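You operate a simulated robot arm through the tools that you are given. There is no shell and no other tool. Be economical: measure what you need, move in short steps, check, and stop when the job is done.

You run a simulated two-armed robot. Do the job below in one go: nothing can be reset, and whatever is moved stays where it is left.

JOB
The clamp force is too low: set it by the plate, clamp harder and test at the card's pressure.
Fine: clamp lever back to HOLD, pressure lever shut at that pressure; hold till the HOLD DONE lamp lights, pump stopped, drained to 0 bar.

The check looks at the end state, three seconds after you hand in, the way a careful person would. Anything else that was tipped, shoved, dropped, spilled or broken makes it a failure.

ROBOT AND FRAMES
Two 7-joint arms with fingered hands on one trunk, on a base that drives. Base frame: it is fixed to the floor where the robot stands at the start and does not move with it; the origin is under the middle of the robot, x ahead of it, y to its left, z up. Readings come in m, degrees, newtons and seconds.
The left shoulder is at the start at [0.089, 0.17, 0.968], the right one opposite. With the tool pointing down near the work surface each hand reaches from about 0.36 to 0.82 m from the robot's upright axis, wherever it stands, measured 20 degrees to its own side. Places, roughly: clamp lever [0.5, -0.2, 0.8]; drain lever [0.7, -0.5, 0.5]; fill lever [0.8, -0.7, 0.9]; force knob [0.6, 0, 1]; green button [0.6, -0.2, 0.5]; lamp strip [0.7, -0.3, 0.9]; pressure gauge [0.9, 0.3, 1.2]; pressure knob [0.6, 0, 0.8]; pressure lever [0.8, -0.7, 0.6]; stop button [0.6, 0, 0.5]; test bench [0.8, 0.9, 0.5]; test card [1, -0.75, 1.25]; vent knob [0.6, -0.2, 1]. Payload 4 kg a hand.
The tool frame of a hand sits at the grasp point between the pads (the TCP): z along the fingers, y along the line on which they close. The tips reach 0.026 m beyond it. The gripper opens to 0.132 m. The gripper's body begins 0.073 m behind the TCP. The gripper is a hand of 4 fingers: y runs from the thumb to the fingers, the wrist lies at [0, 0, -0.224] in the tool frame, and closing takes about 1.5 s.
Orientation is that of the tool frame in the base frame, as a unit quaternion [x, y, z, w]. With the fingers straight down and closing along the base's y, the tool's x points along the base's -x, its y along +y and its z along -z.

CONTROLS
- The arms move only by the tool apply_moves. It takes "left_targets", "right_targets" or both (then of equal length, played together; a hand with none holds still); each is a list of rows, each a list of 6 numbers: the shift along the base's x, y, z in m, then the turn, a rotation vector about the base's x, y, z in rad. In form: [[dx, dy, dz, ax, ay, az], ...]. A call has 1 to 10 rows; each row shifts and turns the commanded pose from where the row before left it. "left_grip" and "right_grip" are, for a hand that has rows, the opening in per cent of the stroke, from 0 (shut) to 100 (fully open), set as the call begins (left out, the last holds). A row lasts 0.2 s, in which the tool goes at most 0.05 m and 8.6 degrees; a call with a longer step from one row to the next is refused whole, and so is a gripper value outside its range. Where a pose cannot be reached the arm comes as near as it can. A force on the tool above 80 N (or 10 N above the force at the start of the call, whichever is more), or a blocked arm, ends the call early, and 0.2 s more pass. The fingers move at their own pace (about 0.045 m/s each) and stop on an object; they squeeze with about 23 N. The grip force told is the motor's: it shows also when the fingers shut on nothing. Time passes only in rows, and 0.2 s behind the last, so rows that do not move let the fingers close. The reply holds the time, the measured pose of the TCP, the force on the tool along the base axes, the opening and the grip force, in the units named above and with some noise, with the torque about the TCP (base axes, N m) and any sound that the robot's microphone picked up.
- Cameras (640 x 400 px; columns grow to the right, rows downward): "scene" is now at [0.183, -0.0542, 1.1537]; the picture's right is [-0.58, -0.81, 0.00], its down [-0.36, 0.26, -0.90] and it looks along [0.73, -0.52, -0.44] (base axes); focal length 214 px, centre (320, 200). "left" rides on the left gripper at [-0.068, 0.002, -0.097] in its tool frame; the picture's right is [-0.02, -1.00, 0.00], its down [0.82, -0.02, -0.58] and it looks along [0.58, -0.01, 0.82] (tool axes); focal length 270 px, centre (320, 200). "right" rides on the right gripper at [0.068, 0.002, -0.097] in its tool frame; the picture's right is [-0.03, 1.00, 0.00], its down [-0.82, -0.02, -0.58] and it looks along [-0.58, -0.01, 0.82] (tool axes); focal length 270 px, centre (320, 200). There is no depth. A picture from a camera that has moved, and an enlarged one, comes with that camera's place and axes in the base frame and with its lens.
- grab_frame(camera): a new picture of that camera. The clock stands still meanwhile.
- raise_lower(by): slides the trunk up (or, below 0, down) by that many m; the arms and the scene camera ride with it, the base frame stays. It gives what a move gives, with no picture.
- base_move(legs): drives the robot by 1 to 6 legs, each [ahead, turn to the left] in m and degrees, along the robot's own axes; the way and the turn of a leg run together, so that a leg with both is an arc; at most 1.5 m and 180 degrees a leg. The arms and the cameras ride along, it lands a little off, and it stops where it bumps. It gives what a move gives.
- move_fingers(finger1, finger2, finger3, thumb_bend, hand): sets how far each is bent, from 0 (flat) to 1 (curled in); at 0.3 the hand is open as for a grip, at 0.7 the pads meet at the TCP. One left out holds its place. A second passes; each finger stops where it meets its share of the squeeze, and holds until it gets a number again. A gripper value or a shape takes the hand back. It gives what a move gives, with no picture; readings hold the bend of each and the force on the fingers (four entries, about 0 where the hand has none), thumb and palm.
- preshape(shape, hand): the hand has 4 fingers and takes this shape, open, in about a second: jaw (thumb against the fingers, like two jaws); tri (thumb and two fingers); tip (a fingertip pinch); poke (one finger out to press); point (the index stretched); flat (the hand flat); cup (the hand cupped); fist (a fist). The gripper value then closes the fingers along that shape, each until it touches; the sizes above hold for jaw. It gives what a move gives, with no picture.
- aim_head(pan, tilt): turns the head with the scene camera to pan (to the left, within 86 degrees either way) and tilt (down, from -29 to 69), counted from straight ahead of the robot. It gives what a move gives.
- zoom(camera, box): a new picture of the part [left, top, right, bottom] of that camera's present view, enlarged. The clock stands still meanwhile.
- job_done(): hands the job in; it is judged then, once.

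Work in short steps. Places have to be worked out from the pictures, the camera data and where the tool is seen: move nearer, look again, correct. Check each grasp and each placing, and mend what went wrong. You have 120 turns and 100 pictures in all, those below and enlarged ones among them. Open the grippers and draw the arms clear of the work before you hand the job in, unless the task says otherwise; then end with one line.

The tools are called after "Emit:" as a command line: name --argument value ..., lists and objects as JSON in quotes. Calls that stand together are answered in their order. apply_moves: Moves the arms, as the interface text tells. Its arguments: {"type":"object","properties":{"left_targets":{"type":"array"},"left_grip":{"type":"number"},"right_targets":{"type":"array"},"right_grip":{"type":"number"}},"required":[]} The other tools are called the same way: raise_lower (by) slides the trunk up or down; preshape (shape, hand) gives the hand a shape; move_fingers (finger1, finger2, finger3, thumb_bend, hand) moves the fingers one by one; base_move (legs) drives the base; aim_head (pan, tilt) turns the head that bears the scene camera; grab_frame (camera) takes a picture; zoom (camera, box) takes an enlarged picture of a part of a camera's view; job_done () hands the job in.

At the start:

```text
time_s: 0.0
left_tcp_pos: [0.4918, -0.0942, 1.1093]
left_tool_rot: [0.0, 1.0, -0.001, -0.001]
left_ft_force: [0.3, 0.0, -0.8]
left_wrist_torque: [0.01, 0.03, 0.02]
left_width: 0.132
left_grasp_force: 0.1
left_shape: jaw
left_bend: [0.3, 0.3, 0.3, 0.3]
left_finger forces: [0.0, 0.0, 0.0, 0.0, 0.1, 0.0]
right_tcp_pos: [0.4298, -0.4994, 1.1891]
right_tool_rot: [0.001, 1.0, 0.001, -0.001]
right_ft_force: [-0.5, 0.1, 0.6]
right_wrist_torque: [0.04, 0.0, 0.04]
right_width: 0.1317
right_grasp_force: 0.1
right_shape: jaw
right_bend: [0.3, 0.3, 0.3, 0.3]
right_finger forces: [0.0, 0.0, 0.0, 0.0, 0.0, 0.0]
trunk travel left (down, up): [-0.2, 0.555]
robot x, y, heading: [0.005, -0.0016, -0.2]
head pan, tilt: [-35.5, 26.1]
```

scene: 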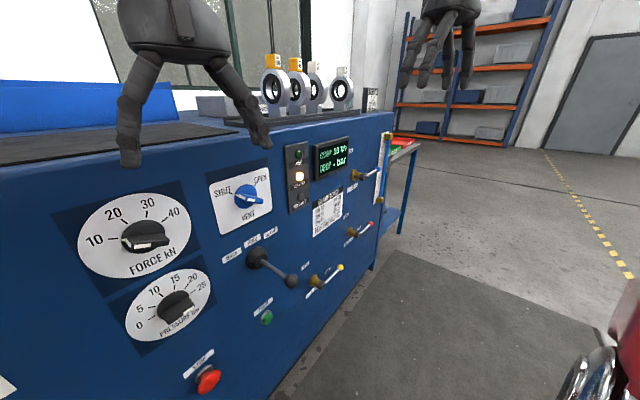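
right: 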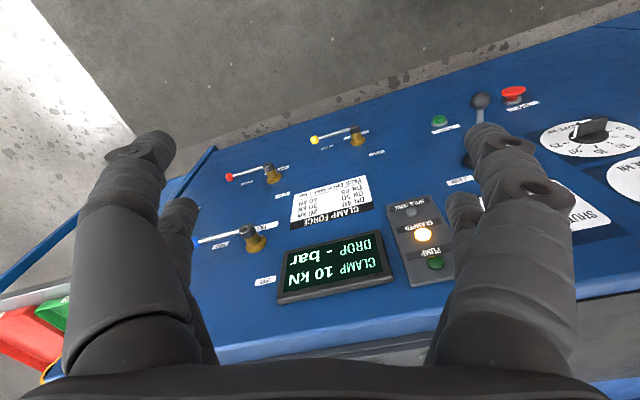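
left: 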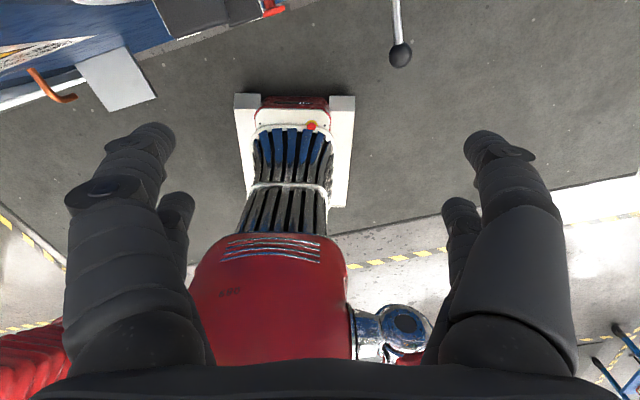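

The panel is in view. I'll read the plate and labels by zooming first.

Emit:
zoom --camera "scene" --box '[230, 120, 400, 226]'

Emit:
zoom --camera "right" --box '[180, 80, 480, 300]'

Emit:
zoom --camera "scene" --box '[60, 160, 300, 310]'

Emit:
zoom --camera "scene" --box '[200, 220, 360, 320]'

```text
3.76 times, centred on (315, 173) of scene
camera zoom: at [0.183, -0.0542, 1.1537], right [-0.58, -0.81, 0.0], down [-0.36, 0.26, -0.9], along [0.73, -0.52, -0.44], focal length 807 px, centre (339, 302)
```

zoom: 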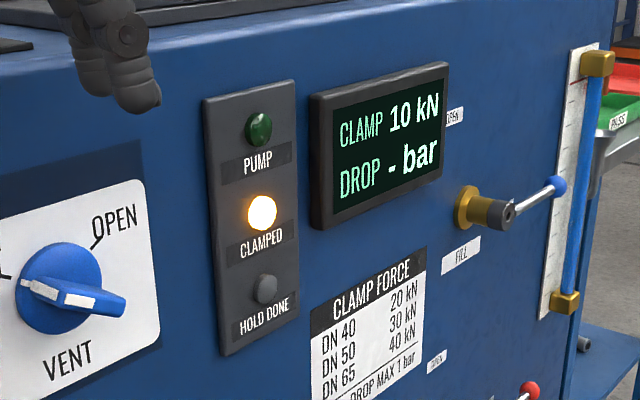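

```text
1.82 times, centred on (330, 190) of right
camera zoom: at [0.362, -0.4982, 1.2859], right [0.03, 1.0, 0.0], down [0.82, -0.02, 0.58], along [0.58, -0.02, -0.82], focal length 491 px, centre (302, 218)
```

zoom: 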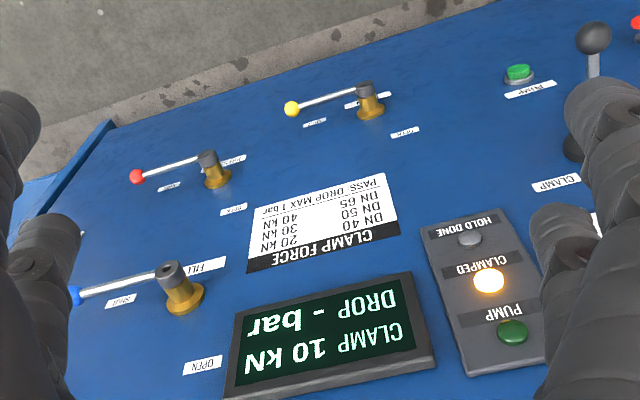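

```text
2.67 times, centred on (180, 235) of scene
camera zoom: at [0.183, -0.0542, 1.1537], right [-0.58, -0.81, 0.0], down [-0.36, 0.26, -0.9], along [0.73, -0.52, -0.44], focal length 572 px, centre (693, 107)
```

zoom: 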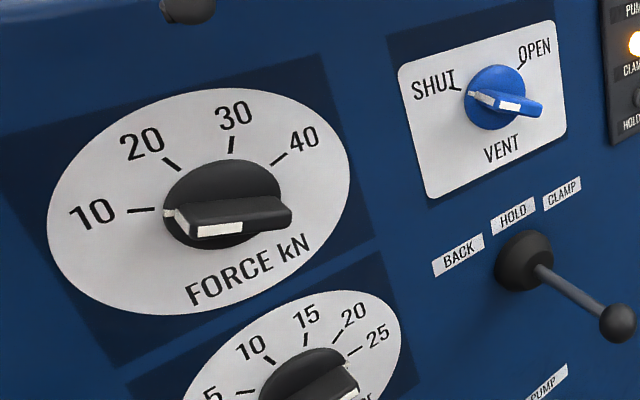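

```text
4.00 times, centred on (280, 270) of scene
camera zoom: at [0.183, -0.0542, 1.1537], right [-0.58, -0.81, 0.0], down [-0.36, 0.26, -0.9], along [0.73, -0.52, -0.44], focal length 858 px, centre (480, -80)
```

zoom: 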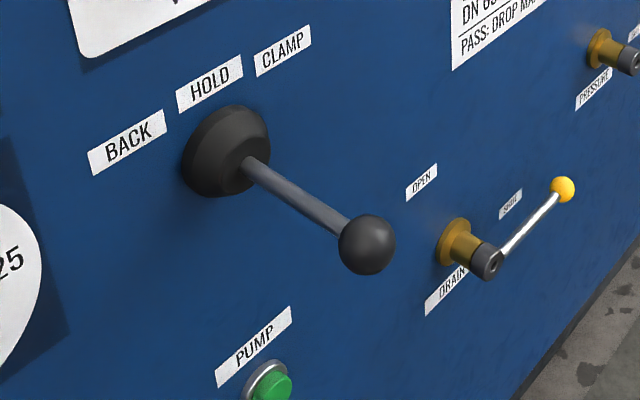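

Plate: DN40→20, DN50→30, DN65→40 kN; drop max 1 bar. Next I look at the test card and the gauge/workpiece.

Emit:
aim_head --pan -35 --tilt -2

Emit:
grab_frame --camera "scene"

Emit:
aim_head --pan 20 --tilt 5

Emit:
grab_frame --camera "scene"

```text
time_s: 0.9
left_tcp_pos: [0.4919, -0.0944, 1.1093]
left_tool_rot: [0.0, 1.0, 0.0, -0.002]
left_ft_force: [-0.5, -0.4, 0.6]
left_wrist_torque: [0.03, 0.01, 0.01]
left_width: 0.1317
left_grasp_force: 0.1
left_shape: jaw
left_bend: [0.3, 0.3, 0.3, 0.3]
left_finger forces: [0.0, 0.1, 0.1, 0.1, 0.1, 0.0]
right_tcp_pos: [0.4318, -0.5004, 1.1894]
right_tool_rot: [0.001, 1.0, 0.0, 0.001]
right_ft_force: [0.2, 0.3, -0.6]
right_wrist_torque: [0.03, 0.01, 0.01]
right_width: 0.1323
right_grasp_force: 0.2
right_shape: jaw
right_bend: [0.3, 0.3, 0.3, 0.3]
right_finger forces: [0.0, 0.1, 0.0, 0.0, 0.1, 0.1]
trunk travel left (down, up): [-0.2, 0.555]
robot x, y, heading: [0.0015, 0.0003, 0.1]
head pan, tilt: [-35.0, -2.0]
```

```text
92 pictures are left
camera scene: at [0.1813, -0.052, 1.1989], right [-0.57, -0.82, 0.0], down [0.03, -0.02, -1.0], along [0.82, -0.57, 0.03], focal length 214 px, centre (320, 200)
```

scene: 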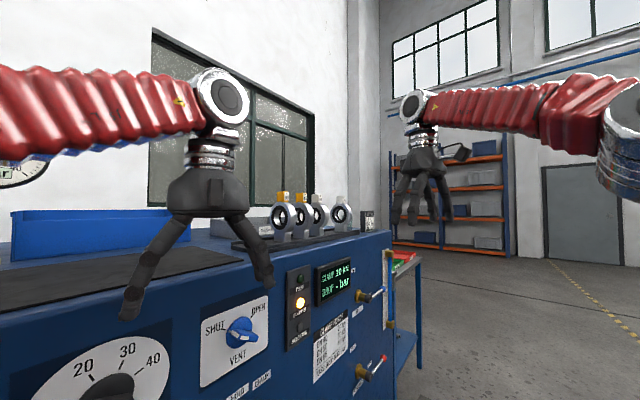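

```text
time_s: 2.2
left_tcp_pos: [0.4913, -0.0947, 1.1107]
left_tool_rot: [0.001, 1.0, -0.001, -0.001]
left_ft_force: [0.1, 0.7, -0.5]
left_wrist_torque: [0.02, 0.05, -0.01]
left_width: 0.1318
left_grasp_force: 0.0
left_shape: jaw
left_bend: [0.3, 0.3, 0.3, 0.3]
left_finger forces: [0.0, 0.0, 0.0, 0.0, 0.0, 0.0]
right_tcp_pos: [0.4303, -0.5001, 1.1887]
right_tool_rot: [0.001, 1.0, 0.001, 0.0]
right_ft_force: [0.1, 0.2, 0.5]
right_wrist_torque: [-0.03, -0.03, 0.03]
right_width: 0.132
right_grasp_force: 0.1
right_shape: jaw
right_bend: [0.3, 0.3, 0.3, 0.3]
right_finger forces: [0.1, 0.1, 0.0, 0.0, 0.0, 0.0]
trunk travel left (down, up): [-0.2, 0.555]
robot x, y, heading: [0.0039, -0.0003, -0.0]
head pan, tilt: [20.0, 5.0]
```

```text
91 pictures are left
camera scene: at [0.1946, 0.0305, 1.1879], right [0.34, -0.94, 0.0], down [-0.08, -0.03, -1.0], along [0.94, 0.34, -0.09], focal length 214 px, centre (320, 200)
```

scene: 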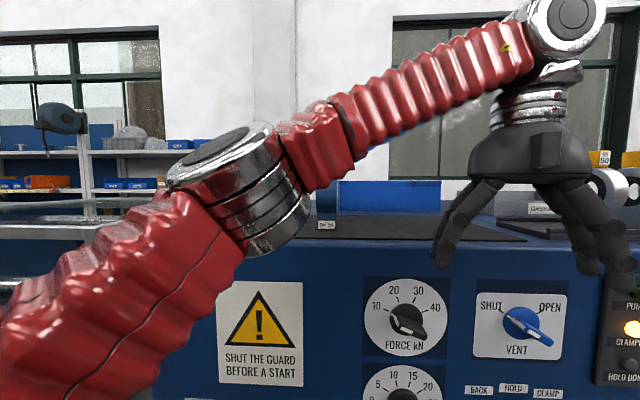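

A guard is mentioned on a warning plate. The left arm blocks the view of the gauge and top, so I tuck it back-left and look again.

Emit:
apply_moves --left_targets '[[-0.03, 0.038, 0, 0, 0, 0], [-0.03, 0.038, 0, 0, 0, 0], [-0.03, 0.038, 0, 0, 0, 0], [-0.03, 0.038, 0, 0, 0, 0], [-0.02, 0.04, 0, 0, 0, 0], [-0.02, 0.04, 0, 0, 0, 0], [0, 0.045, -0.02, 0, 0, 0], [0, 0.045, -0.02, 0, 0, 0], [0, 0.045, -0.02, 0, 0, 0], [0, 0.045, -0.02, 0, 0, 0]]'

Emit:
grab_frame --camera "scene"

Emit:
aim_head --pan -35 --tilt 5

Emit:
grab_frame --camera "scene"

Emit:
zoom --camera "scene" --box '[240, 120, 400, 220]'

```text
time_s: 4.4
left_tcp_pos: [0.3293, 0.317, 1.0259]
left_tool_rot: [0.001, 1.0, 0.0, -0.001]
left_ft_force: [0.6, -0.1, -0.5]
left_wrist_torque: [-0.02, -0.02, 0.03]
left_width: 0.1319
left_grasp_force: 0.1
left_shape: jaw
left_bend: [0.3, 0.3, 0.3, 0.3]
left_finger forces: [0.0, 0.0, 0.1, 0.0, 0.0, 0.0]
right_tcp_pos: [0.431, -0.4995, 1.19]
right_tool_rot: [0.001, 1.0, -0.001, 0.001]
right_ft_force: [0.1, -0.5, 0.1]
right_wrist_torque: [-0.02, 0.02, -0.02]
right_width: 0.132
right_grasp_force: 0.1
right_shape: jaw
right_bend: [0.3, 0.3, 0.3, 0.3]
right_finger forces: [0.0, 0.1, 0.0, 0.1, 0.0, 0.0]
trunk travel left (down, up): [-0.2, 0.555]
robot x, y, heading: [0.0009, -0.0017, -0.0]
head pan, tilt: [20.0, 5.0]
```

```text
90 pictures are left
camera scene: at [0.194, 0.0312, 1.1881], right [0.34, -0.94, 0.0], down [-0.08, -0.03, -1.0], along [0.94, 0.34, -0.09], focal length 214 px, centre (320, 200)
```

scene: 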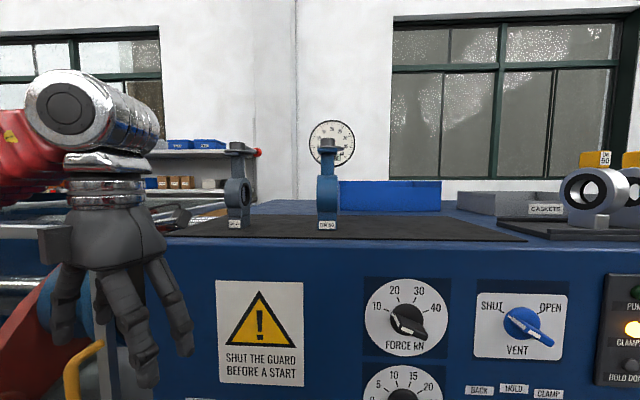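

```text
time_s: 5.6
left_tcp_pos: [0.3296, 0.315, 1.0271]
left_tool_rot: [0.0, 1.0, 0.0, 0.001]
left_ft_force: [-0.4, -0.4, -0.9]
left_wrist_torque: [-0.02, 0.01, -0.02]
left_width: 0.1321
left_grasp_force: 0.0
left_shape: jaw
left_bend: [0.3, 0.3, 0.3, 0.3]
left_finger forces: [0.0, 0.0, 0.1, 0.1, 0.0, 0.0]
right_tcp_pos: [0.431, -0.4997, 1.1911]
right_tool_rot: [0.002, 1.0, 0.0, -0.001]
right_ft_force: [0.5, -0.2, 0.1]
right_wrist_torque: [0.03, 0.0, 0.0]
right_width: 0.1321
right_grasp_force: 0.1
right_shape: jaw
right_bend: [0.3, 0.3, 0.3, 0.3]
right_finger forces: [0.0, 0.0, 0.0, 0.1, 0.1, 0.1]
trunk travel left (down, up): [-0.2, 0.555]
robot x, y, heading: [0.0007, -0.0015, 0.2]
head pan, tilt: [-35.0, 5.0]
```

```text
89 pictures are left
camera scene: at [0.1833, -0.0534, 1.188], right [-0.57, -0.82, 0.0], down [-0.07, 0.05, -1.0], along [0.82, -0.57, -0.09], focal length 214 px, centre (320, 200)
```

scene: 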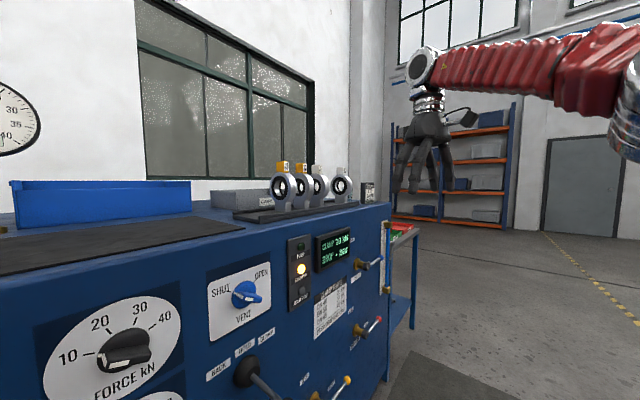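

```text
4.00 times, centred on (320, 170) of scene
camera zoom: at [0.1833, -0.0534, 1.188], right [-0.57, -0.82, 0.0], down [-0.07, 0.05, -1.0], along [0.82, -0.57, -0.09], focal length 858 px, centre (320, 320)
```

zoom: 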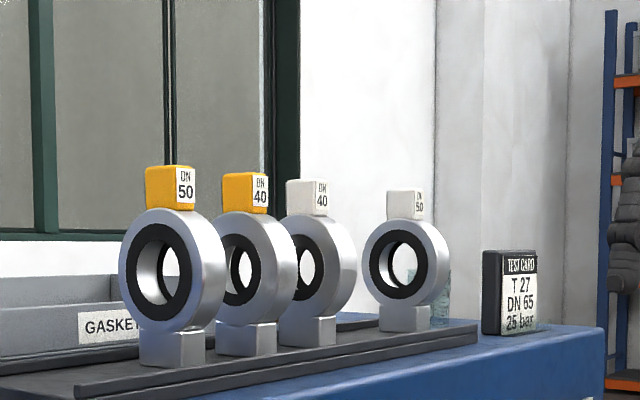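

Emit:
zoom --camera "scene" --box '[350, 175, 390, 205]'

Emit:
zoom --camera "scene" --box '[200, 250, 300, 350]'

Emit:
aim_head --pan 50 --tilt 25

Emit:
grab_frame --camera "scene"

```text
13.33 times, centred on (370, 190) of scene
camera zoom: at [0.1833, -0.0534, 1.188], right [-0.57, -0.82, 0.0], down [-0.07, 0.05, -1.0], along [0.82, -0.57, -0.09], focal length 2860 px, centre (-347, 333)
```

zoom: 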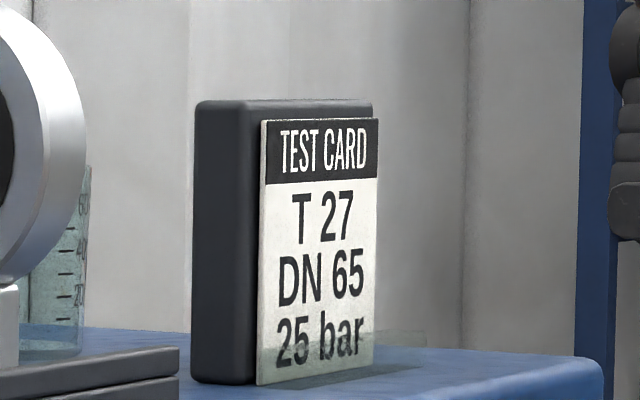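

```text
4.00 times, centred on (250, 300) of scene
camera zoom: at [0.1833, -0.0534, 1.188], right [-0.57, -0.82, 0.0], down [-0.07, 0.05, -1.0], along [0.82, -0.57, -0.09], focal length 858 px, centre (600, -200)
```

zoom: 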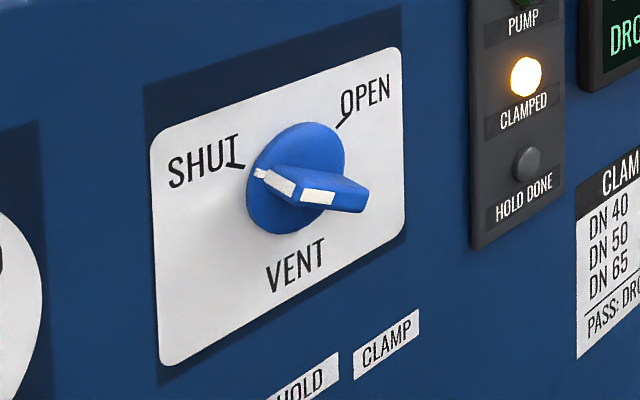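

```text
time_s: 7.2
left_tcp_pos: [0.3298, 0.3161, 1.0281]
left_tool_rot: [0.0, 1.0, 0.0, 0.0]
left_ft_force: [-1.3, -0.3, -0.1]
left_wrist_torque: [0.0, 0.0, 0.0]
left_width: 0.1316
left_grasp_force: 0.0
left_shape: jaw
left_bend: [0.3, 0.3, 0.3, 0.3]
left_finger forces: [0.1, 0.1, 0.0, 0.0, 0.0, 0.0]
right_tcp_pos: [0.4301, -0.5002, 1.1899]
right_tool_rot: [0.001, 1.0, 0.001, -0.001]
right_ft_force: [0.7, 0.6, -0.3]
right_wrist_torque: [-0.01, -0.01, 0.02]
right_width: 0.132
right_grasp_force: 0.0
right_shape: jaw
right_bend: [0.3, 0.3, 0.3, 0.3]
right_finger forces: [0.1, 0.1, 0.0, 0.0, 0.0, 0.0]
trunk travel left (down, up): [-0.2, 0.555]
robot x, y, heading: [-0.0024, -0.0005, -0.1]
head pan, tilt: [50.0, 25.0]
```

```text
85 pictures are left
camera scene: at [0.1673, 0.0698, 1.1556], right [0.77, -0.64, 0.0], down [-0.27, -0.32, -0.91], along [0.58, 0.69, -0.42], focal length 214 px, centre (320, 200)
```

scene: 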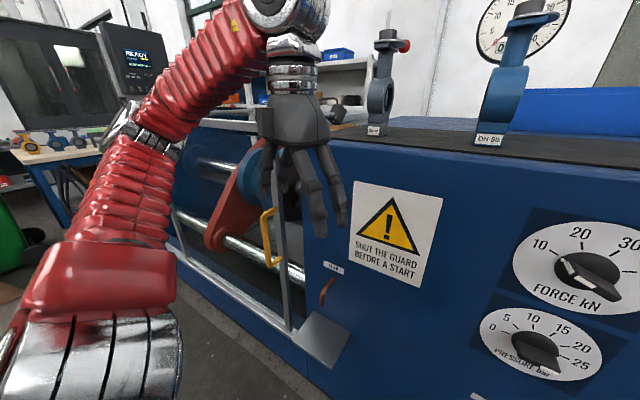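

The guard (yellow handle) is on the left. Zooming for details.

Emit:
zoom --camera "scene" --box '[160, 120, 360, 380]'

Emit:
zoom --camera "scene" --box '[460, 0, 640, 150]'

Emit:
zoom --camera "scene" --box '[100, 20, 180, 70]'

Emit:
zoom --camera "scene" --box '[470, 210, 640, 400]'

```text
1.54 times, centred on (260, 250) of scene
camera zoom: at [0.1673, 0.0698, 1.1556], right [0.77, -0.64, 0.0], down [-0.27, -0.32, -0.91], along [0.58, 0.69, -0.42], focal length 330 px, centre (412, 123)
```

zoom: 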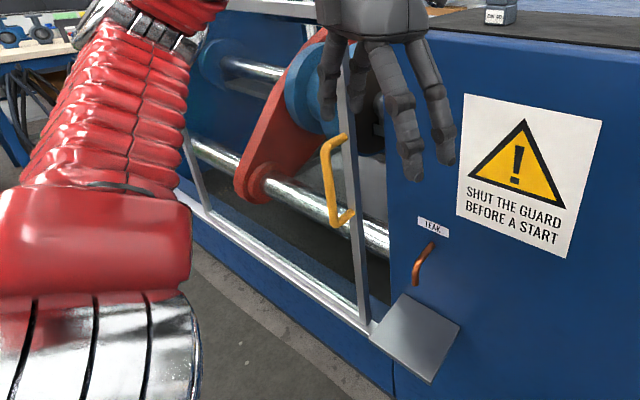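

```text
2.67 times, centred on (550, 75) of scene
camera zoom: at [0.1673, 0.0698, 1.1556], right [0.77, -0.64, 0.0], down [-0.27, -0.32, -0.91], along [0.58, 0.69, -0.42], focal length 572 px, centre (-293, 533)
```

zoom: 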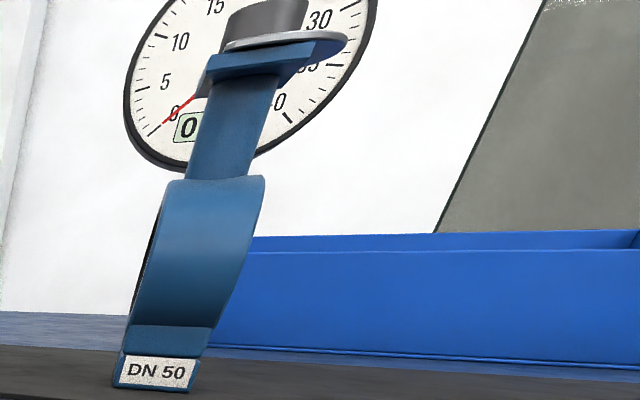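

```text
8.00 times, centred on (140, 45) of scene
camera zoom: at [0.1673, 0.0698, 1.1556], right [0.77, -0.64, 0.0], down [-0.27, -0.32, -0.91], along [0.58, 0.69, -0.42], focal length 1716 px, centre (1760, 1440)
```

zoom: 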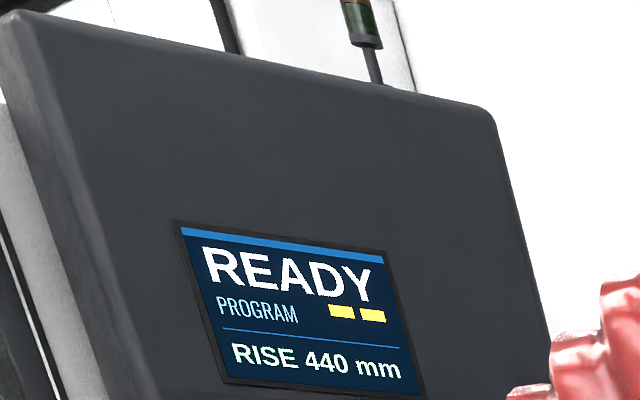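

```text
2.11 times, centred on (555, 305) of scene
camera zoom: at [0.1673, 0.0698, 1.1556], right [0.77, -0.64, 0.0], down [-0.27, -0.32, -0.91], along [0.58, 0.69, -0.42], focal length 452 px, centre (-175, -21)
```

zoom: 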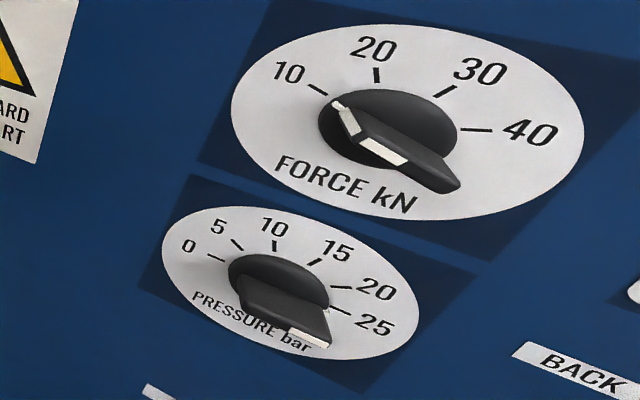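

Gauge shows 0. I lift the left hand high to see the clamp chamber and guard.

Emit:
apply_moves --left_targets '[[0, 0.0, 0.045, 0, 0, 0], [0, 0.0, 0.045, 0, 0, 0], [0, 0.0, 0.045, 0, 0, 0], [0, 0.0, 0.045, 0, 0, 0], [0, 0, 0.045, 0, 0, 0], [0, 0, 0.045, 0, 0, 0], [0, 0, 0.045, 0, 0, 0], [0, 0, 0.045, 0, 0, 0]]'

Emit:
aim_head --pan 55 --tilt 30

Emit:
grab_frame --camera "scene"

```text
time_s: 9.0
left_tcp_pos: [0.3953, 0.1865, 1.1807]
left_tool_rot: [0.0, 1.0, -0.001, 0.001]
left_ft_force: [0.2, -0.5, 0.5]
left_wrist_torque: [0.03, -0.01, -0.01]
left_width: 0.1319
left_grasp_force: 0.1
left_shape: jaw
left_bend: [0.3, 0.3, 0.3, 0.3]
left_finger forces: [0.1, 0.0, 0.0, 0.0, 0.0, 0.0]
left hand out of reach, approached as far as the arm can: row 1, 2, 3, 4, 5, 6, 7, 8
right_tcp_pos: [0.4313, -0.5005, 1.1897]
right_tool_rot: [0.001, 1.0, 0.001, 0.001]
right_ft_force: [0.5, -1.1, -0.2]
right_wrist_torque: [0.01, 0.0, 0.0]
right_width: 0.132
right_grasp_force: 0.1
right_shape: jaw
right_bend: [0.3, 0.3, 0.3, 0.3]
right_finger forces: [0.0, 0.1, 0.0, 0.0, 0.1, 0.1]
trunk travel left (down, up): [-0.2, 0.555]
robot x, y, heading: [0.0001, 0.0002, -0.2]
head pan, tilt: [50.0, 25.0]
```

```text
time_s: 9.7
left_tcp_pos: [0.3958, 0.186, 1.1792]
left_tool_rot: [0.001, 1.0, -0.002, 0.001]
left_ft_force: [0.0, 0.6, 0.9]
left_wrist_torque: [-0.01, -0.01, 0.01]
left_width: 0.1318
left_grasp_force: 0.0
left_shape: jaw
left_bend: [0.3, 0.3, 0.3, 0.3]
left_finger forces: [0.1, 0.0, 0.0, 0.1, 0.0, 0.0]
right_tcp_pos: [0.4311, -0.4999, 1.1891]
right_tool_rot: [0.0, 1.0, 0.0, 0.001]
right_ft_force: [0.2, -0.7, -0.1]
right_wrist_torque: [-0.02, 0.03, -0.03]
right_width: 0.1319
right_grasp_force: 0.1
right_shape: jaw
right_bend: [0.3, 0.3, 0.3, 0.3]
right_finger forces: [0.1, 0.0, 0.0, 0.1, 0.0, 0.0]
trunk travel left (down, up): [-0.2, 0.555]
robot x, y, heading: [-0.0006, 0.0026, -0.1]
head pan, tilt: [55.0, 30.0]
```

```text
80 pictures are left
camera scene: at [0.16, 0.0732, 1.1476], right [0.82, -0.57, 0.0], down [-0.29, -0.41, -0.87], along [0.5, 0.71, -0.5], focal length 214 px, centre (320, 200)
```

scene: 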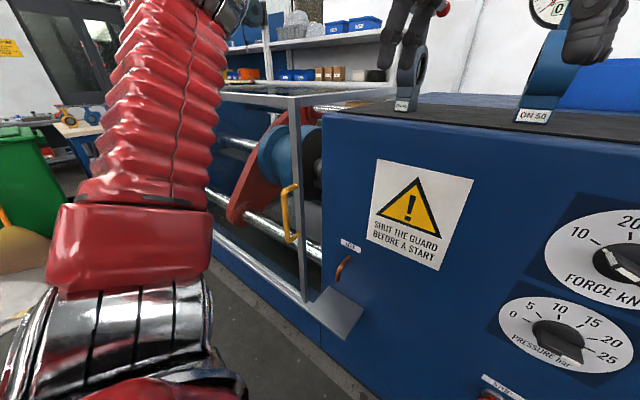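

Plan: panel is yawed about 16°. First I tuck the right hand, turn left to see the guard properly.

Emit:
apply_moves --right_targets '[[-0.04, 0.02, 0, 0, 0, 0], [-0.04, 0.02, 0, 0, 0, 0], [-0.03, 0.03, 0, 0, 0, 0]]'

Emit:
base_move --legs '[[-0.15, 0], [0, 55]]'

Emit:
aim_head --pan 0 --tilt 25

Emit:
grab_frame --camera "scene"

```text
time_s: 10.5
left_tcp_pos: [0.3953, 0.1864, 1.1802]
left_tool_rot: [0.0, 1.0, -0.002, 0.001]
left_ft_force: [0.2, -0.3, 0.1]
left_wrist_torque: [-0.03, 0.01, 0.0]
left_width: 0.1319
left_grasp_force: 0.1
left_shape: jaw
left_bend: [0.3, 0.3, 0.3, 0.3]
left_finger forces: [0.0, 0.0, 0.0, 0.0, 0.0, 0.0]
right_tcp_pos: [0.3169, -0.4308, 1.1902]
right_tool_rot: [0.002, 1.0, 0.0, 0.0]
right_ft_force: [0.7, 0.3, 0.0]
right_wrist_torque: [0.02, 0.01, 0.0]
right_width: 0.1321
right_grasp_force: 0.0
right_shape: jaw
right_bend: [0.3, 0.3, 0.3, 0.3]
right_finger forces: [0.1, 0.1, 0.0, 0.0, 0.0, 0.0]
trunk travel left (down, up): [-0.2, 0.555]
robot x, y, heading: [-0.0002, -0.0021, 0.1]
head pan, tilt: [55.0, 30.0]
```

```text
time_s: 14.3
left_tcp_pos: [-0.0324, 0.4213, 1.1723]
left_tool_rot: [-0.422, 0.906, -0.005, 0.01]
left_ft_force: [-0.1, -0.1, -0.9]
left_wrist_torque: [-0.03, -0.02, -0.01]
left_width: 0.1319
left_grasp_force: 0.0
left_shape: jaw
left_bend: [0.3, 0.3, 0.3, 0.3]
left_finger forces: [0.1, 0.0, 0.0, 0.1, 0.1, 0.0]
right_tcp_pos: [0.3877, -0.0324, 1.189]
right_tool_rot: [-0.425, 0.905, 0.001, -0.001]
right_ft_force: [0.6, 0.8, -1.5]
right_wrist_torque: [0.04, 0.06, -0.01]
right_width: 0.1319
right_grasp_force: 0.0
right_shape: jaw
right_bend: [0.3, 0.3, 0.3, 0.3]
right_finger forces: [0.0, 0.0, 0.1, 0.0, 0.0, 0.0]
trunk travel left (down, up): [-0.2, 0.555]
robot x, y, heading: [-0.1115, -0.0282, 51.5]
head pan, tilt: [55.0, 30.0]
stopped in leg 2: the robot was blocked; the commanded pose is now the measured one
```

```text
time_s: 15.5
left_tcp_pos: [-0.0317, 0.4217, 1.1735]
left_tool_rot: [-0.423, 0.906, -0.004, 0.01]
left_ft_force: [-0.7, 0.2, 0.6]
left_wrist_torque: [-0.02, -0.02, 0.0]
left_width: 0.1322
left_grasp_force: 0.0
left_shape: jaw
left_bend: [0.3, 0.3, 0.3, 0.3]
left_finger forces: [0.1, 0.0, 0.1, 0.1, 0.0, 0.0]
right_tcp_pos: [0.3886, -0.032, 1.19]
right_tool_rot: [-0.423, 0.906, 0.001, 0.0]
right_ft_force: [1.5, 0.3, 0.6]
right_wrist_torque: [-0.03, 0.02, -0.04]
right_width: 0.1316
right_grasp_force: 0.0
right_shape: jaw
right_bend: [0.3, 0.3, 0.3, 0.3]
right_finger forces: [0.1, 0.0, 0.1, 0.0, 0.0, 0.0]
trunk travel left (down, up): [-0.2, 0.555]
robot x, y, heading: [-0.1167, -0.0307, 51.5]
head pan, tilt: [0.0, 25.0]
```

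```text
79 pictures are left
camera scene: at [0.0102, 0.125, 1.1555], right [0.78, -0.62, 0.0], down [-0.26, -0.33, -0.91], along [0.56, 0.71, -0.42], focal length 214 px, centre (320, 200)
```

scene: 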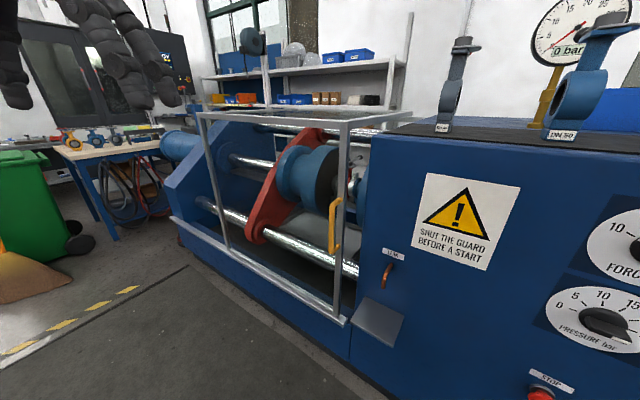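

The base bumped something behind me; I need to check what. Zooming guard, then looking backward.

Emit:
zoom --camera "scene" --box '[180, 90, 440, 350]'

Emit:
aim_head --pan -86 --tilt 40

Emit:
grab_frame --camera "scene"

Emit:
aim_head --pan 86 --tilt 40

Emit:
grab_frame --camera "scene"

Emit:
grab_frame --camera "left"

```text
1.54 times, centred on (310, 220) of scene
camera zoom: at [0.0102, 0.125, 1.1555], right [0.78, -0.62, 0.0], down [-0.26, -0.33, -0.91], along [0.56, 0.71, -0.42], focal length 330 px, centre (335, 169)
```

zoom: 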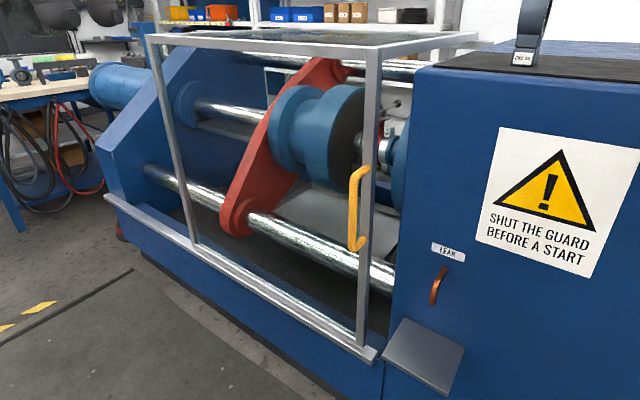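

```text
time_s: 17.1
left_tcp_pos: [-0.0311, 0.4218, 1.1738]
left_tool_rot: [-0.423, 0.906, -0.005, 0.009]
left_ft_force: [-0.5, 0.1, 0.2]
left_wrist_torque: [-0.01, -0.01, 0.02]
left_width: 0.1319
left_grasp_force: 0.0
left_shape: jaw
left_bend: [0.3, 0.3, 0.3, 0.3]
left_finger forces: [0.0, 0.0, 0.0, 0.2, 0.0, 0.1]
right_tcp_pos: [0.3881, -0.032, 1.189]
right_tool_rot: [-0.423, 0.906, 0.001, -0.001]
right_ft_force: [0.7, 0.0, 0.4]
right_wrist_torque: [-0.01, 0.03, -0.02]
right_width: 0.1319
right_grasp_force: 0.0
right_shape: jaw
right_bend: [0.3, 0.3, 0.3, 0.3]
right_finger forces: [0.0, 0.0, 0.0, 0.0, 0.0, 0.0]
trunk travel left (down, up): [-0.2, 0.555]
robot x, y, heading: [-0.1164, -0.0289, 51.4]
head pan, tilt: [-85.9, 40.0]
```

```text
77 pictures are left
camera scene: at [0.0233, 0.0048, 1.1323], right [-0.56, -0.83, 0.0], down [-0.53, 0.36, -0.77], along [0.63, -0.43, -0.64], focal length 214 px, centre (320, 200)
```

scene: 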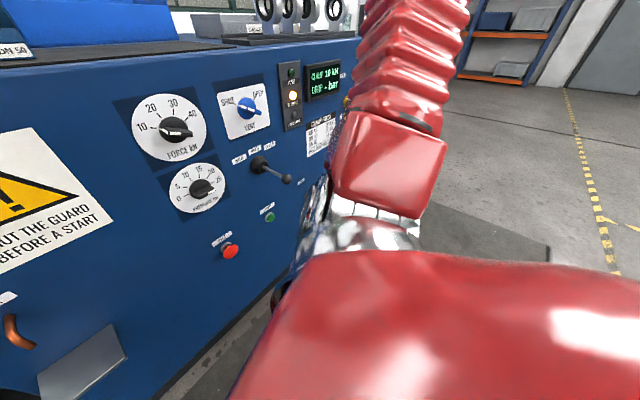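

```text
time_s: 19.7
left_tcp_pos: [-0.0314, 0.4205, 1.1736]
left_tool_rot: [-0.422, 0.907, -0.005, 0.011]
left_ft_force: [-0.8, -0.1, 0.6]
left_wrist_torque: [0.01, -0.01, 0.03]
left_width: 0.1319
left_grasp_force: 0.1
left_shape: jaw
left_bend: [0.3, 0.3, 0.3, 0.3]
left_finger forces: [0.1, 0.0, 0.0, 0.1, 0.0, 0.1]
right_tcp_pos: [0.388, -0.0338, 1.1892]
right_tool_rot: [-0.422, 0.907, 0.001, 0.0]
right_ft_force: [-0.6, 0.5, -1.0]
right_wrist_torque: [0.01, -0.02, -0.03]
right_width: 0.1317
right_grasp_force: 0.1
right_shape: jaw
right_bend: [0.3, 0.3, 0.3, 0.3]
right_finger forces: [0.0, 0.0, 0.0, 0.0, 0.0, 0.0]
trunk travel left (down, up): [-0.2, 0.555]
robot x, y, heading: [-0.1152, -0.0312, 51.6]
head pan, tilt: [85.9, 40.0]
```

```text
76 pictures are left
camera scene: at [-0.1097, 0.1101, 1.1323], right [0.67, 0.74, 0.0], down [0.47, -0.43, -0.77], along [-0.57, 0.52, -0.64], focal length 214 px, centre (320, 200)
```

scene: 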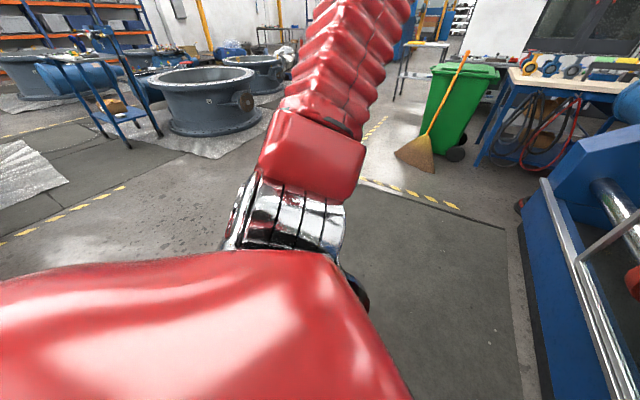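

```text
75 pictures are left
camera left: at [0.0088, 0.4749, 1.2733], right [0.78, -0.62, 0.02], down [-0.52, -0.64, 0.57], along [-0.34, -0.45, -0.82], focal length 270 px, centre (320, 200)
```

left: 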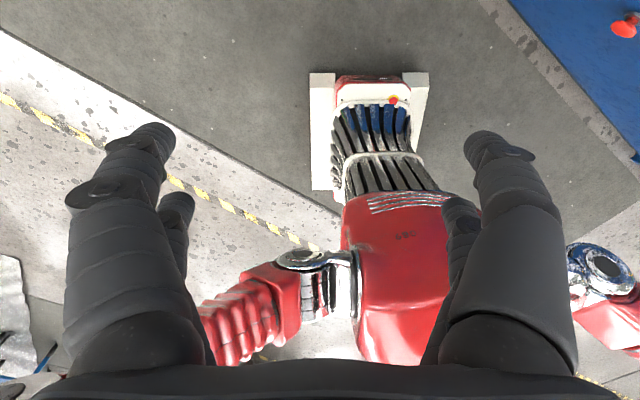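

The guard looks shut. My right elbow probably met the panel near the levers; I turn back to the right and inspect the levers.

Emit:
base_move --legs '[[0, -50]]'

Emit:
aim_head --pan -30 --tilt 28

Emit:
grab_frame --camera "scene"

Emit:
zoom --camera "scene" --box '[240, 110, 400, 270]'

```text
time_s: 22.7
left_tcp_pos: [0.2807, 0.1945, 1.174]
left_tool_rot: [0.001, 1.0, -0.008, 0.008]
left_ft_force: [0.3, 0.2, -0.4]
left_wrist_torque: [0.05, -0.01, 0.02]
left_width: 0.1321
left_grasp_force: 0.2
left_shape: jaw
left_bend: [0.3, 0.3, 0.3, 0.3]
left_finger forces: [0.0, 0.0, 0.0, 0.0, 0.2, 0.1]
right_tcp_pos: [0.2019, -0.4178, 1.1904]
right_tool_rot: [0.002, 1.0, 0.001, 0.0]
right_ft_force: [-1.5, -0.2, 0.1]
right_wrist_torque: [0.01, -0.04, 0.0]
right_width: 0.132
right_grasp_force: 0.2
right_shape: jaw
right_bend: [0.3, 0.3, 0.3, 0.3]
right_finger forces: [0.0, 0.0, 0.0, 0.0, 0.0, 0.1]
trunk travel left (down, up): [-0.2, 0.555]
robot x, y, heading: [-0.122, 0.0175, 1.6]
head pan, tilt: [85.9, 40.0]
```

```text
time_s: 24.6
left_tcp_pos: [0.281, 0.1958, 1.1739]
left_tool_rot: [0.001, 1.0, -0.009, 0.008]
left_ft_force: [0.4, 0.4, 1.1]
left_wrist_torque: [-0.01, 0.0, 0.02]
left_width: 0.1321
left_grasp_force: 0.1
left_shape: jaw
left_bend: [0.3, 0.3, 0.3, 0.3]
left_finger forces: [0.0, 0.1, 0.0, 0.0, 0.0, 0.1]
right_tcp_pos: [0.2021, -0.418, 1.191]
right_tool_rot: [0.002, 1.0, 0.0, 0.0]
right_ft_force: [-0.1, 0.3, -0.3]
right_wrist_torque: [0.01, 0.01, -0.02]
right_width: 0.1321
right_grasp_force: 0.0
right_shape: jaw
right_bend: [0.3, 0.3, 0.3, 0.3]
right_finger forces: [0.1, 0.0, 0.0, 0.0, 0.0, 0.1]
trunk travel left (down, up): [-0.2, 0.555]
robot x, y, heading: [-0.1199, 0.0176, 1.9]
head pan, tilt: [-30.0, 28.0]
```

```text
74 pictures are left
camera scene: at [0.0687, -0.0249, 1.1507], right [-0.47, -0.88, 0.0], down [-0.41, 0.22, -0.88], along [0.78, -0.42, -0.47], focal length 214 px, centre (320, 200)
```

scene: 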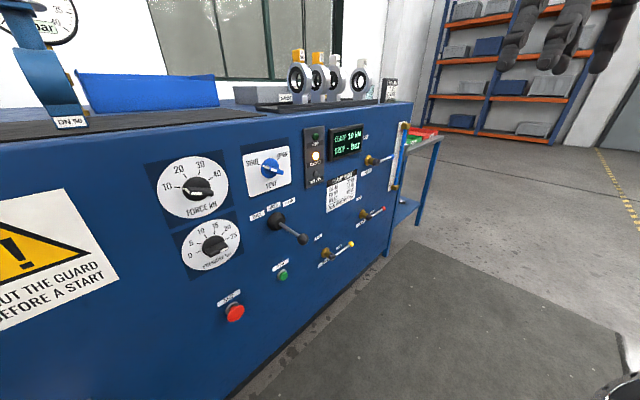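

```text
2.50 times, centred on (320, 190) of scene
camera zoom: at [0.0687, -0.0249, 1.1507], right [-0.47, -0.88, 0.0], down [-0.41, 0.22, -0.88], along [0.78, -0.42, -0.47], focal length 536 px, centre (320, 225)
```

zoom: 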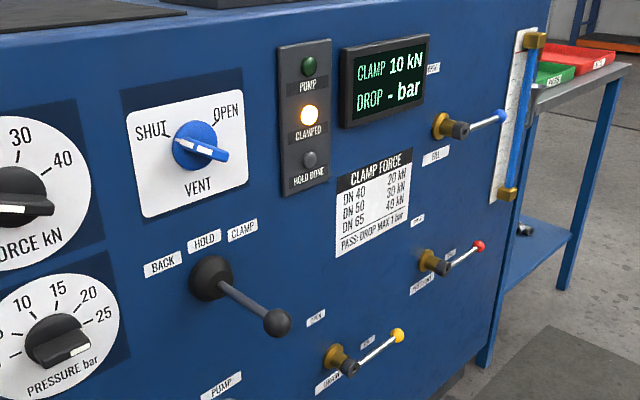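

All levers and knobs are unchanged. Now I drive back and come in squarely in front of the middle-right of the panel.

Emit:
base_move --legs '[[-0.5, 0], [0, -37], [0.95, 0], [0, 51]]'

Emit:
aim_head --pan 0 --tilt 30

Emit:
grab_frame --camera "scene"

```text
time_s: 37.2
left_tcp_pos: [0.4816, -0.2648, 1.1696]
left_tool_rot: [-0.143, 0.99, -0.012, 0.012]
left_ft_force: [-0.1, 0.0, 0.9]
left_wrist_torque: [-0.04, 0.05, -0.03]
left_width: 0.1319
left_grasp_force: 0.1
left_shape: jaw
left_bend: [0.3, 0.3, 0.3, 0.3]
left_finger forces: [0.1, 0.0, 0.0, 0.0, 0.0, 0.0]
right_tcp_pos: [0.5812, -0.8733, 1.1908]
right_tool_rot: [-0.147, 0.989, 0.002, -0.002]
right_ft_force: [1.3, -1.6, -1.0]
right_wrist_torque: [0.05, 0.08, 0.03]
right_width: 0.1322
right_grasp_force: 0.0
right_shape: jaw
right_bend: [0.3, 0.3, 0.3, 0.3]
right_finger forces: [0.0, 0.0, 0.1, 0.1, 0.1, 0.0]
trunk travel left (down, up): [-0.2, 0.555]
robot x, y, heading: [0.167, -0.6015, 17.5]
head pan, tilt: [-30.0, 28.0]
stopped in leg 4: the robot was blocked; the commanded pose is now the measured one
```

```text
time_s: 38.2
left_tcp_pos: [0.4823, -0.2678, 1.1708]
left_tool_rot: [-0.143, 0.99, -0.011, 0.014]
left_ft_force: [-0.2, -0.3, -0.5]
left_wrist_torque: [0.0, -0.03, 0.01]
left_width: 0.132
left_grasp_force: 0.0
left_shape: jaw
left_bend: [0.3, 0.3, 0.3, 0.3]
left_finger forces: [0.0, 0.0, 0.0, 0.0, 0.0, 0.0]
right_tcp_pos: [0.5822, -0.875, 1.1905]
right_tool_rot: [-0.144, 0.99, 0.003, -0.001]
right_ft_force: [-0.2, -0.2, -0.4]
right_wrist_torque: [0.02, -0.01, -0.01]
right_width: 0.132
right_grasp_force: 0.1
right_shape: jaw
right_bend: [0.3, 0.3, 0.3, 0.3]
right_finger forces: [0.0, 0.1, 0.1, 0.0, 0.0, 0.1]
trunk travel left (down, up): [-0.2, 0.555]
robot x, y, heading: [0.1681, -0.6047, 17.3]
head pan, tilt: [0.0, 30.0]
```

```text
72 pictures are left
camera scene: at [0.3548, -0.5443, 1.1476], right [0.3, -0.95, 0.0], down [-0.48, -0.15, -0.87], along [0.83, 0.26, -0.5], focal length 214 px, centre (320, 200)
```

scene: 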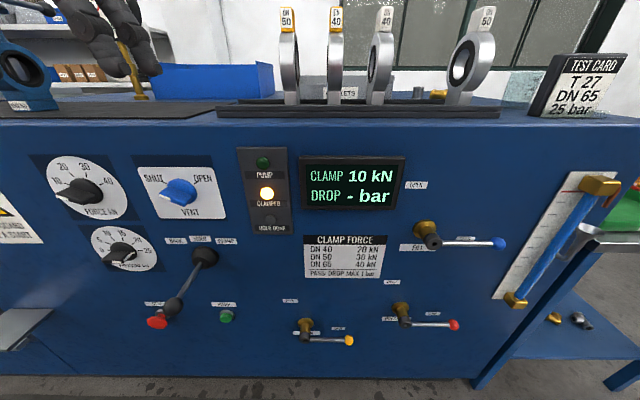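

Good frontal view. I check the right side for whatever blocked the turn, and zoom on knobs and level tube.

Emit:
zoom --camera "scene" --box '[30, 140, 270, 290]'

Emit:
zoom --camera "scene" --box '[380, 160, 640, 360]'

Emit:
aim_head --pan -70 --tilt 35

Emit:
grab_frame --camera "scene"

Emit:
grab_frame --camera "right"

```text
2.67 times, centred on (150, 215) of scene
camera zoom: at [0.3548, -0.5443, 1.1476], right [0.3, -0.95, 0.0], down [-0.48, -0.15, -0.87], along [0.83, 0.26, -0.5], focal length 572 px, centre (773, 160)
```

zoom: 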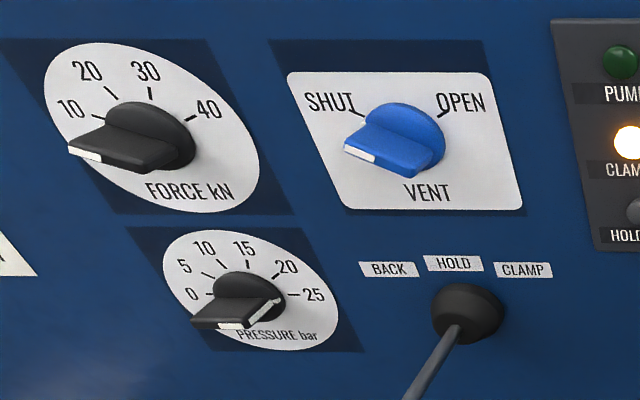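

```text
2.00 times, centred on (510, 260) of scene
camera zoom: at [0.3548, -0.5443, 1.1476], right [0.3, -0.95, 0.0], down [-0.48, -0.15, -0.87], along [0.83, 0.26, -0.5], focal length 429 px, centre (-60, 80)
```

zoom: 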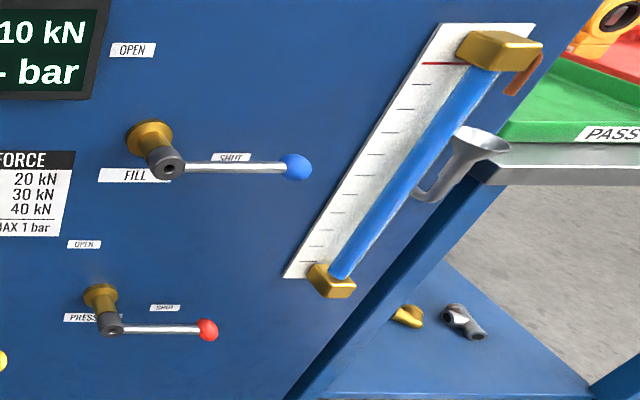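

```text
time_s: 39.6
left_tcp_pos: [0.4816, -0.2687, 1.1714]
left_tool_rot: [-0.144, 0.989, -0.011, 0.014]
left_ft_force: [-0.1, 0.0, -0.3]
left_wrist_torque: [0.06, 0.0, -0.03]
left_width: 0.1322
left_grasp_force: 0.1
left_shape: jaw
left_bend: [0.3, 0.3, 0.3, 0.3]
left_finger forces: [0.1, 0.1, 0.0, 0.0, 0.1, 0.0]
right_tcp_pos: [0.5812, -0.8748, 1.1915]
right_tool_rot: [-0.143, 0.99, 0.003, -0.001]
right_ft_force: [-0.1, 0.3, -0.2]
right_wrist_torque: [-0.01, 0.03, 0.0]
right_width: 0.1317
right_grasp_force: 0.1
right_shape: jaw
right_bend: [0.3, 0.3, 0.3, 0.3]
right_finger forces: [0.0, 0.1, 0.0, 0.0, 0.1, 0.0]
trunk travel left (down, up): [-0.2, 0.555]
robot x, y, heading: [0.1652, -0.6027, 17.5]
head pan, tilt: [-70.0, 35.0]
```

```text
69 pictures are left
camera scene: at [0.3222, -0.6413, 1.1398], right [-0.79, -0.61, 0.0], down [-0.35, 0.45, -0.82], along [0.5, -0.65, -0.57], focal length 214 px, centre (320, 200)
```

scene: 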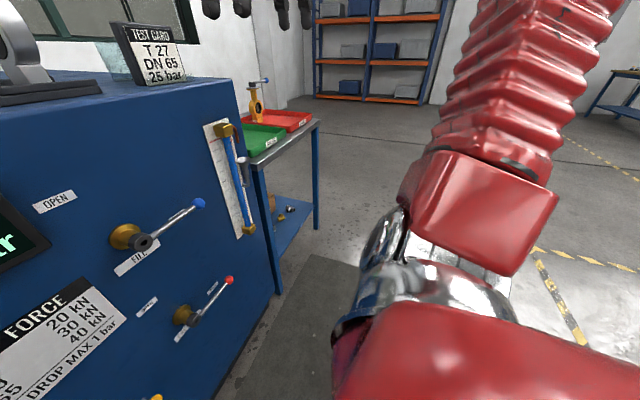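

```text
68 pictures are left
camera right: at [0.5151, -0.8936, 1.288], right [-0.26, 0.97, 0.0], down [0.79, 0.21, 0.58], along [0.56, 0.15, -0.82], focal length 270 px, centre (320, 200)
```

right: 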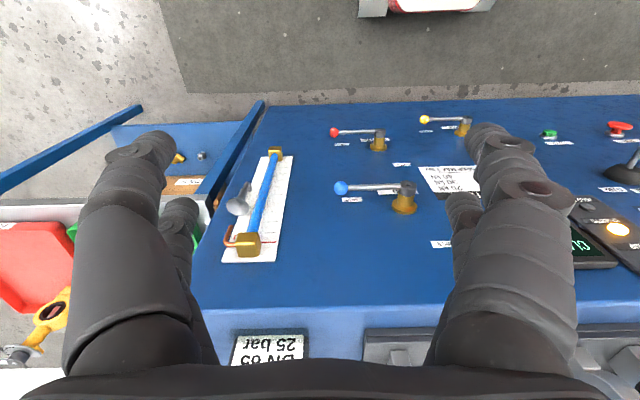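

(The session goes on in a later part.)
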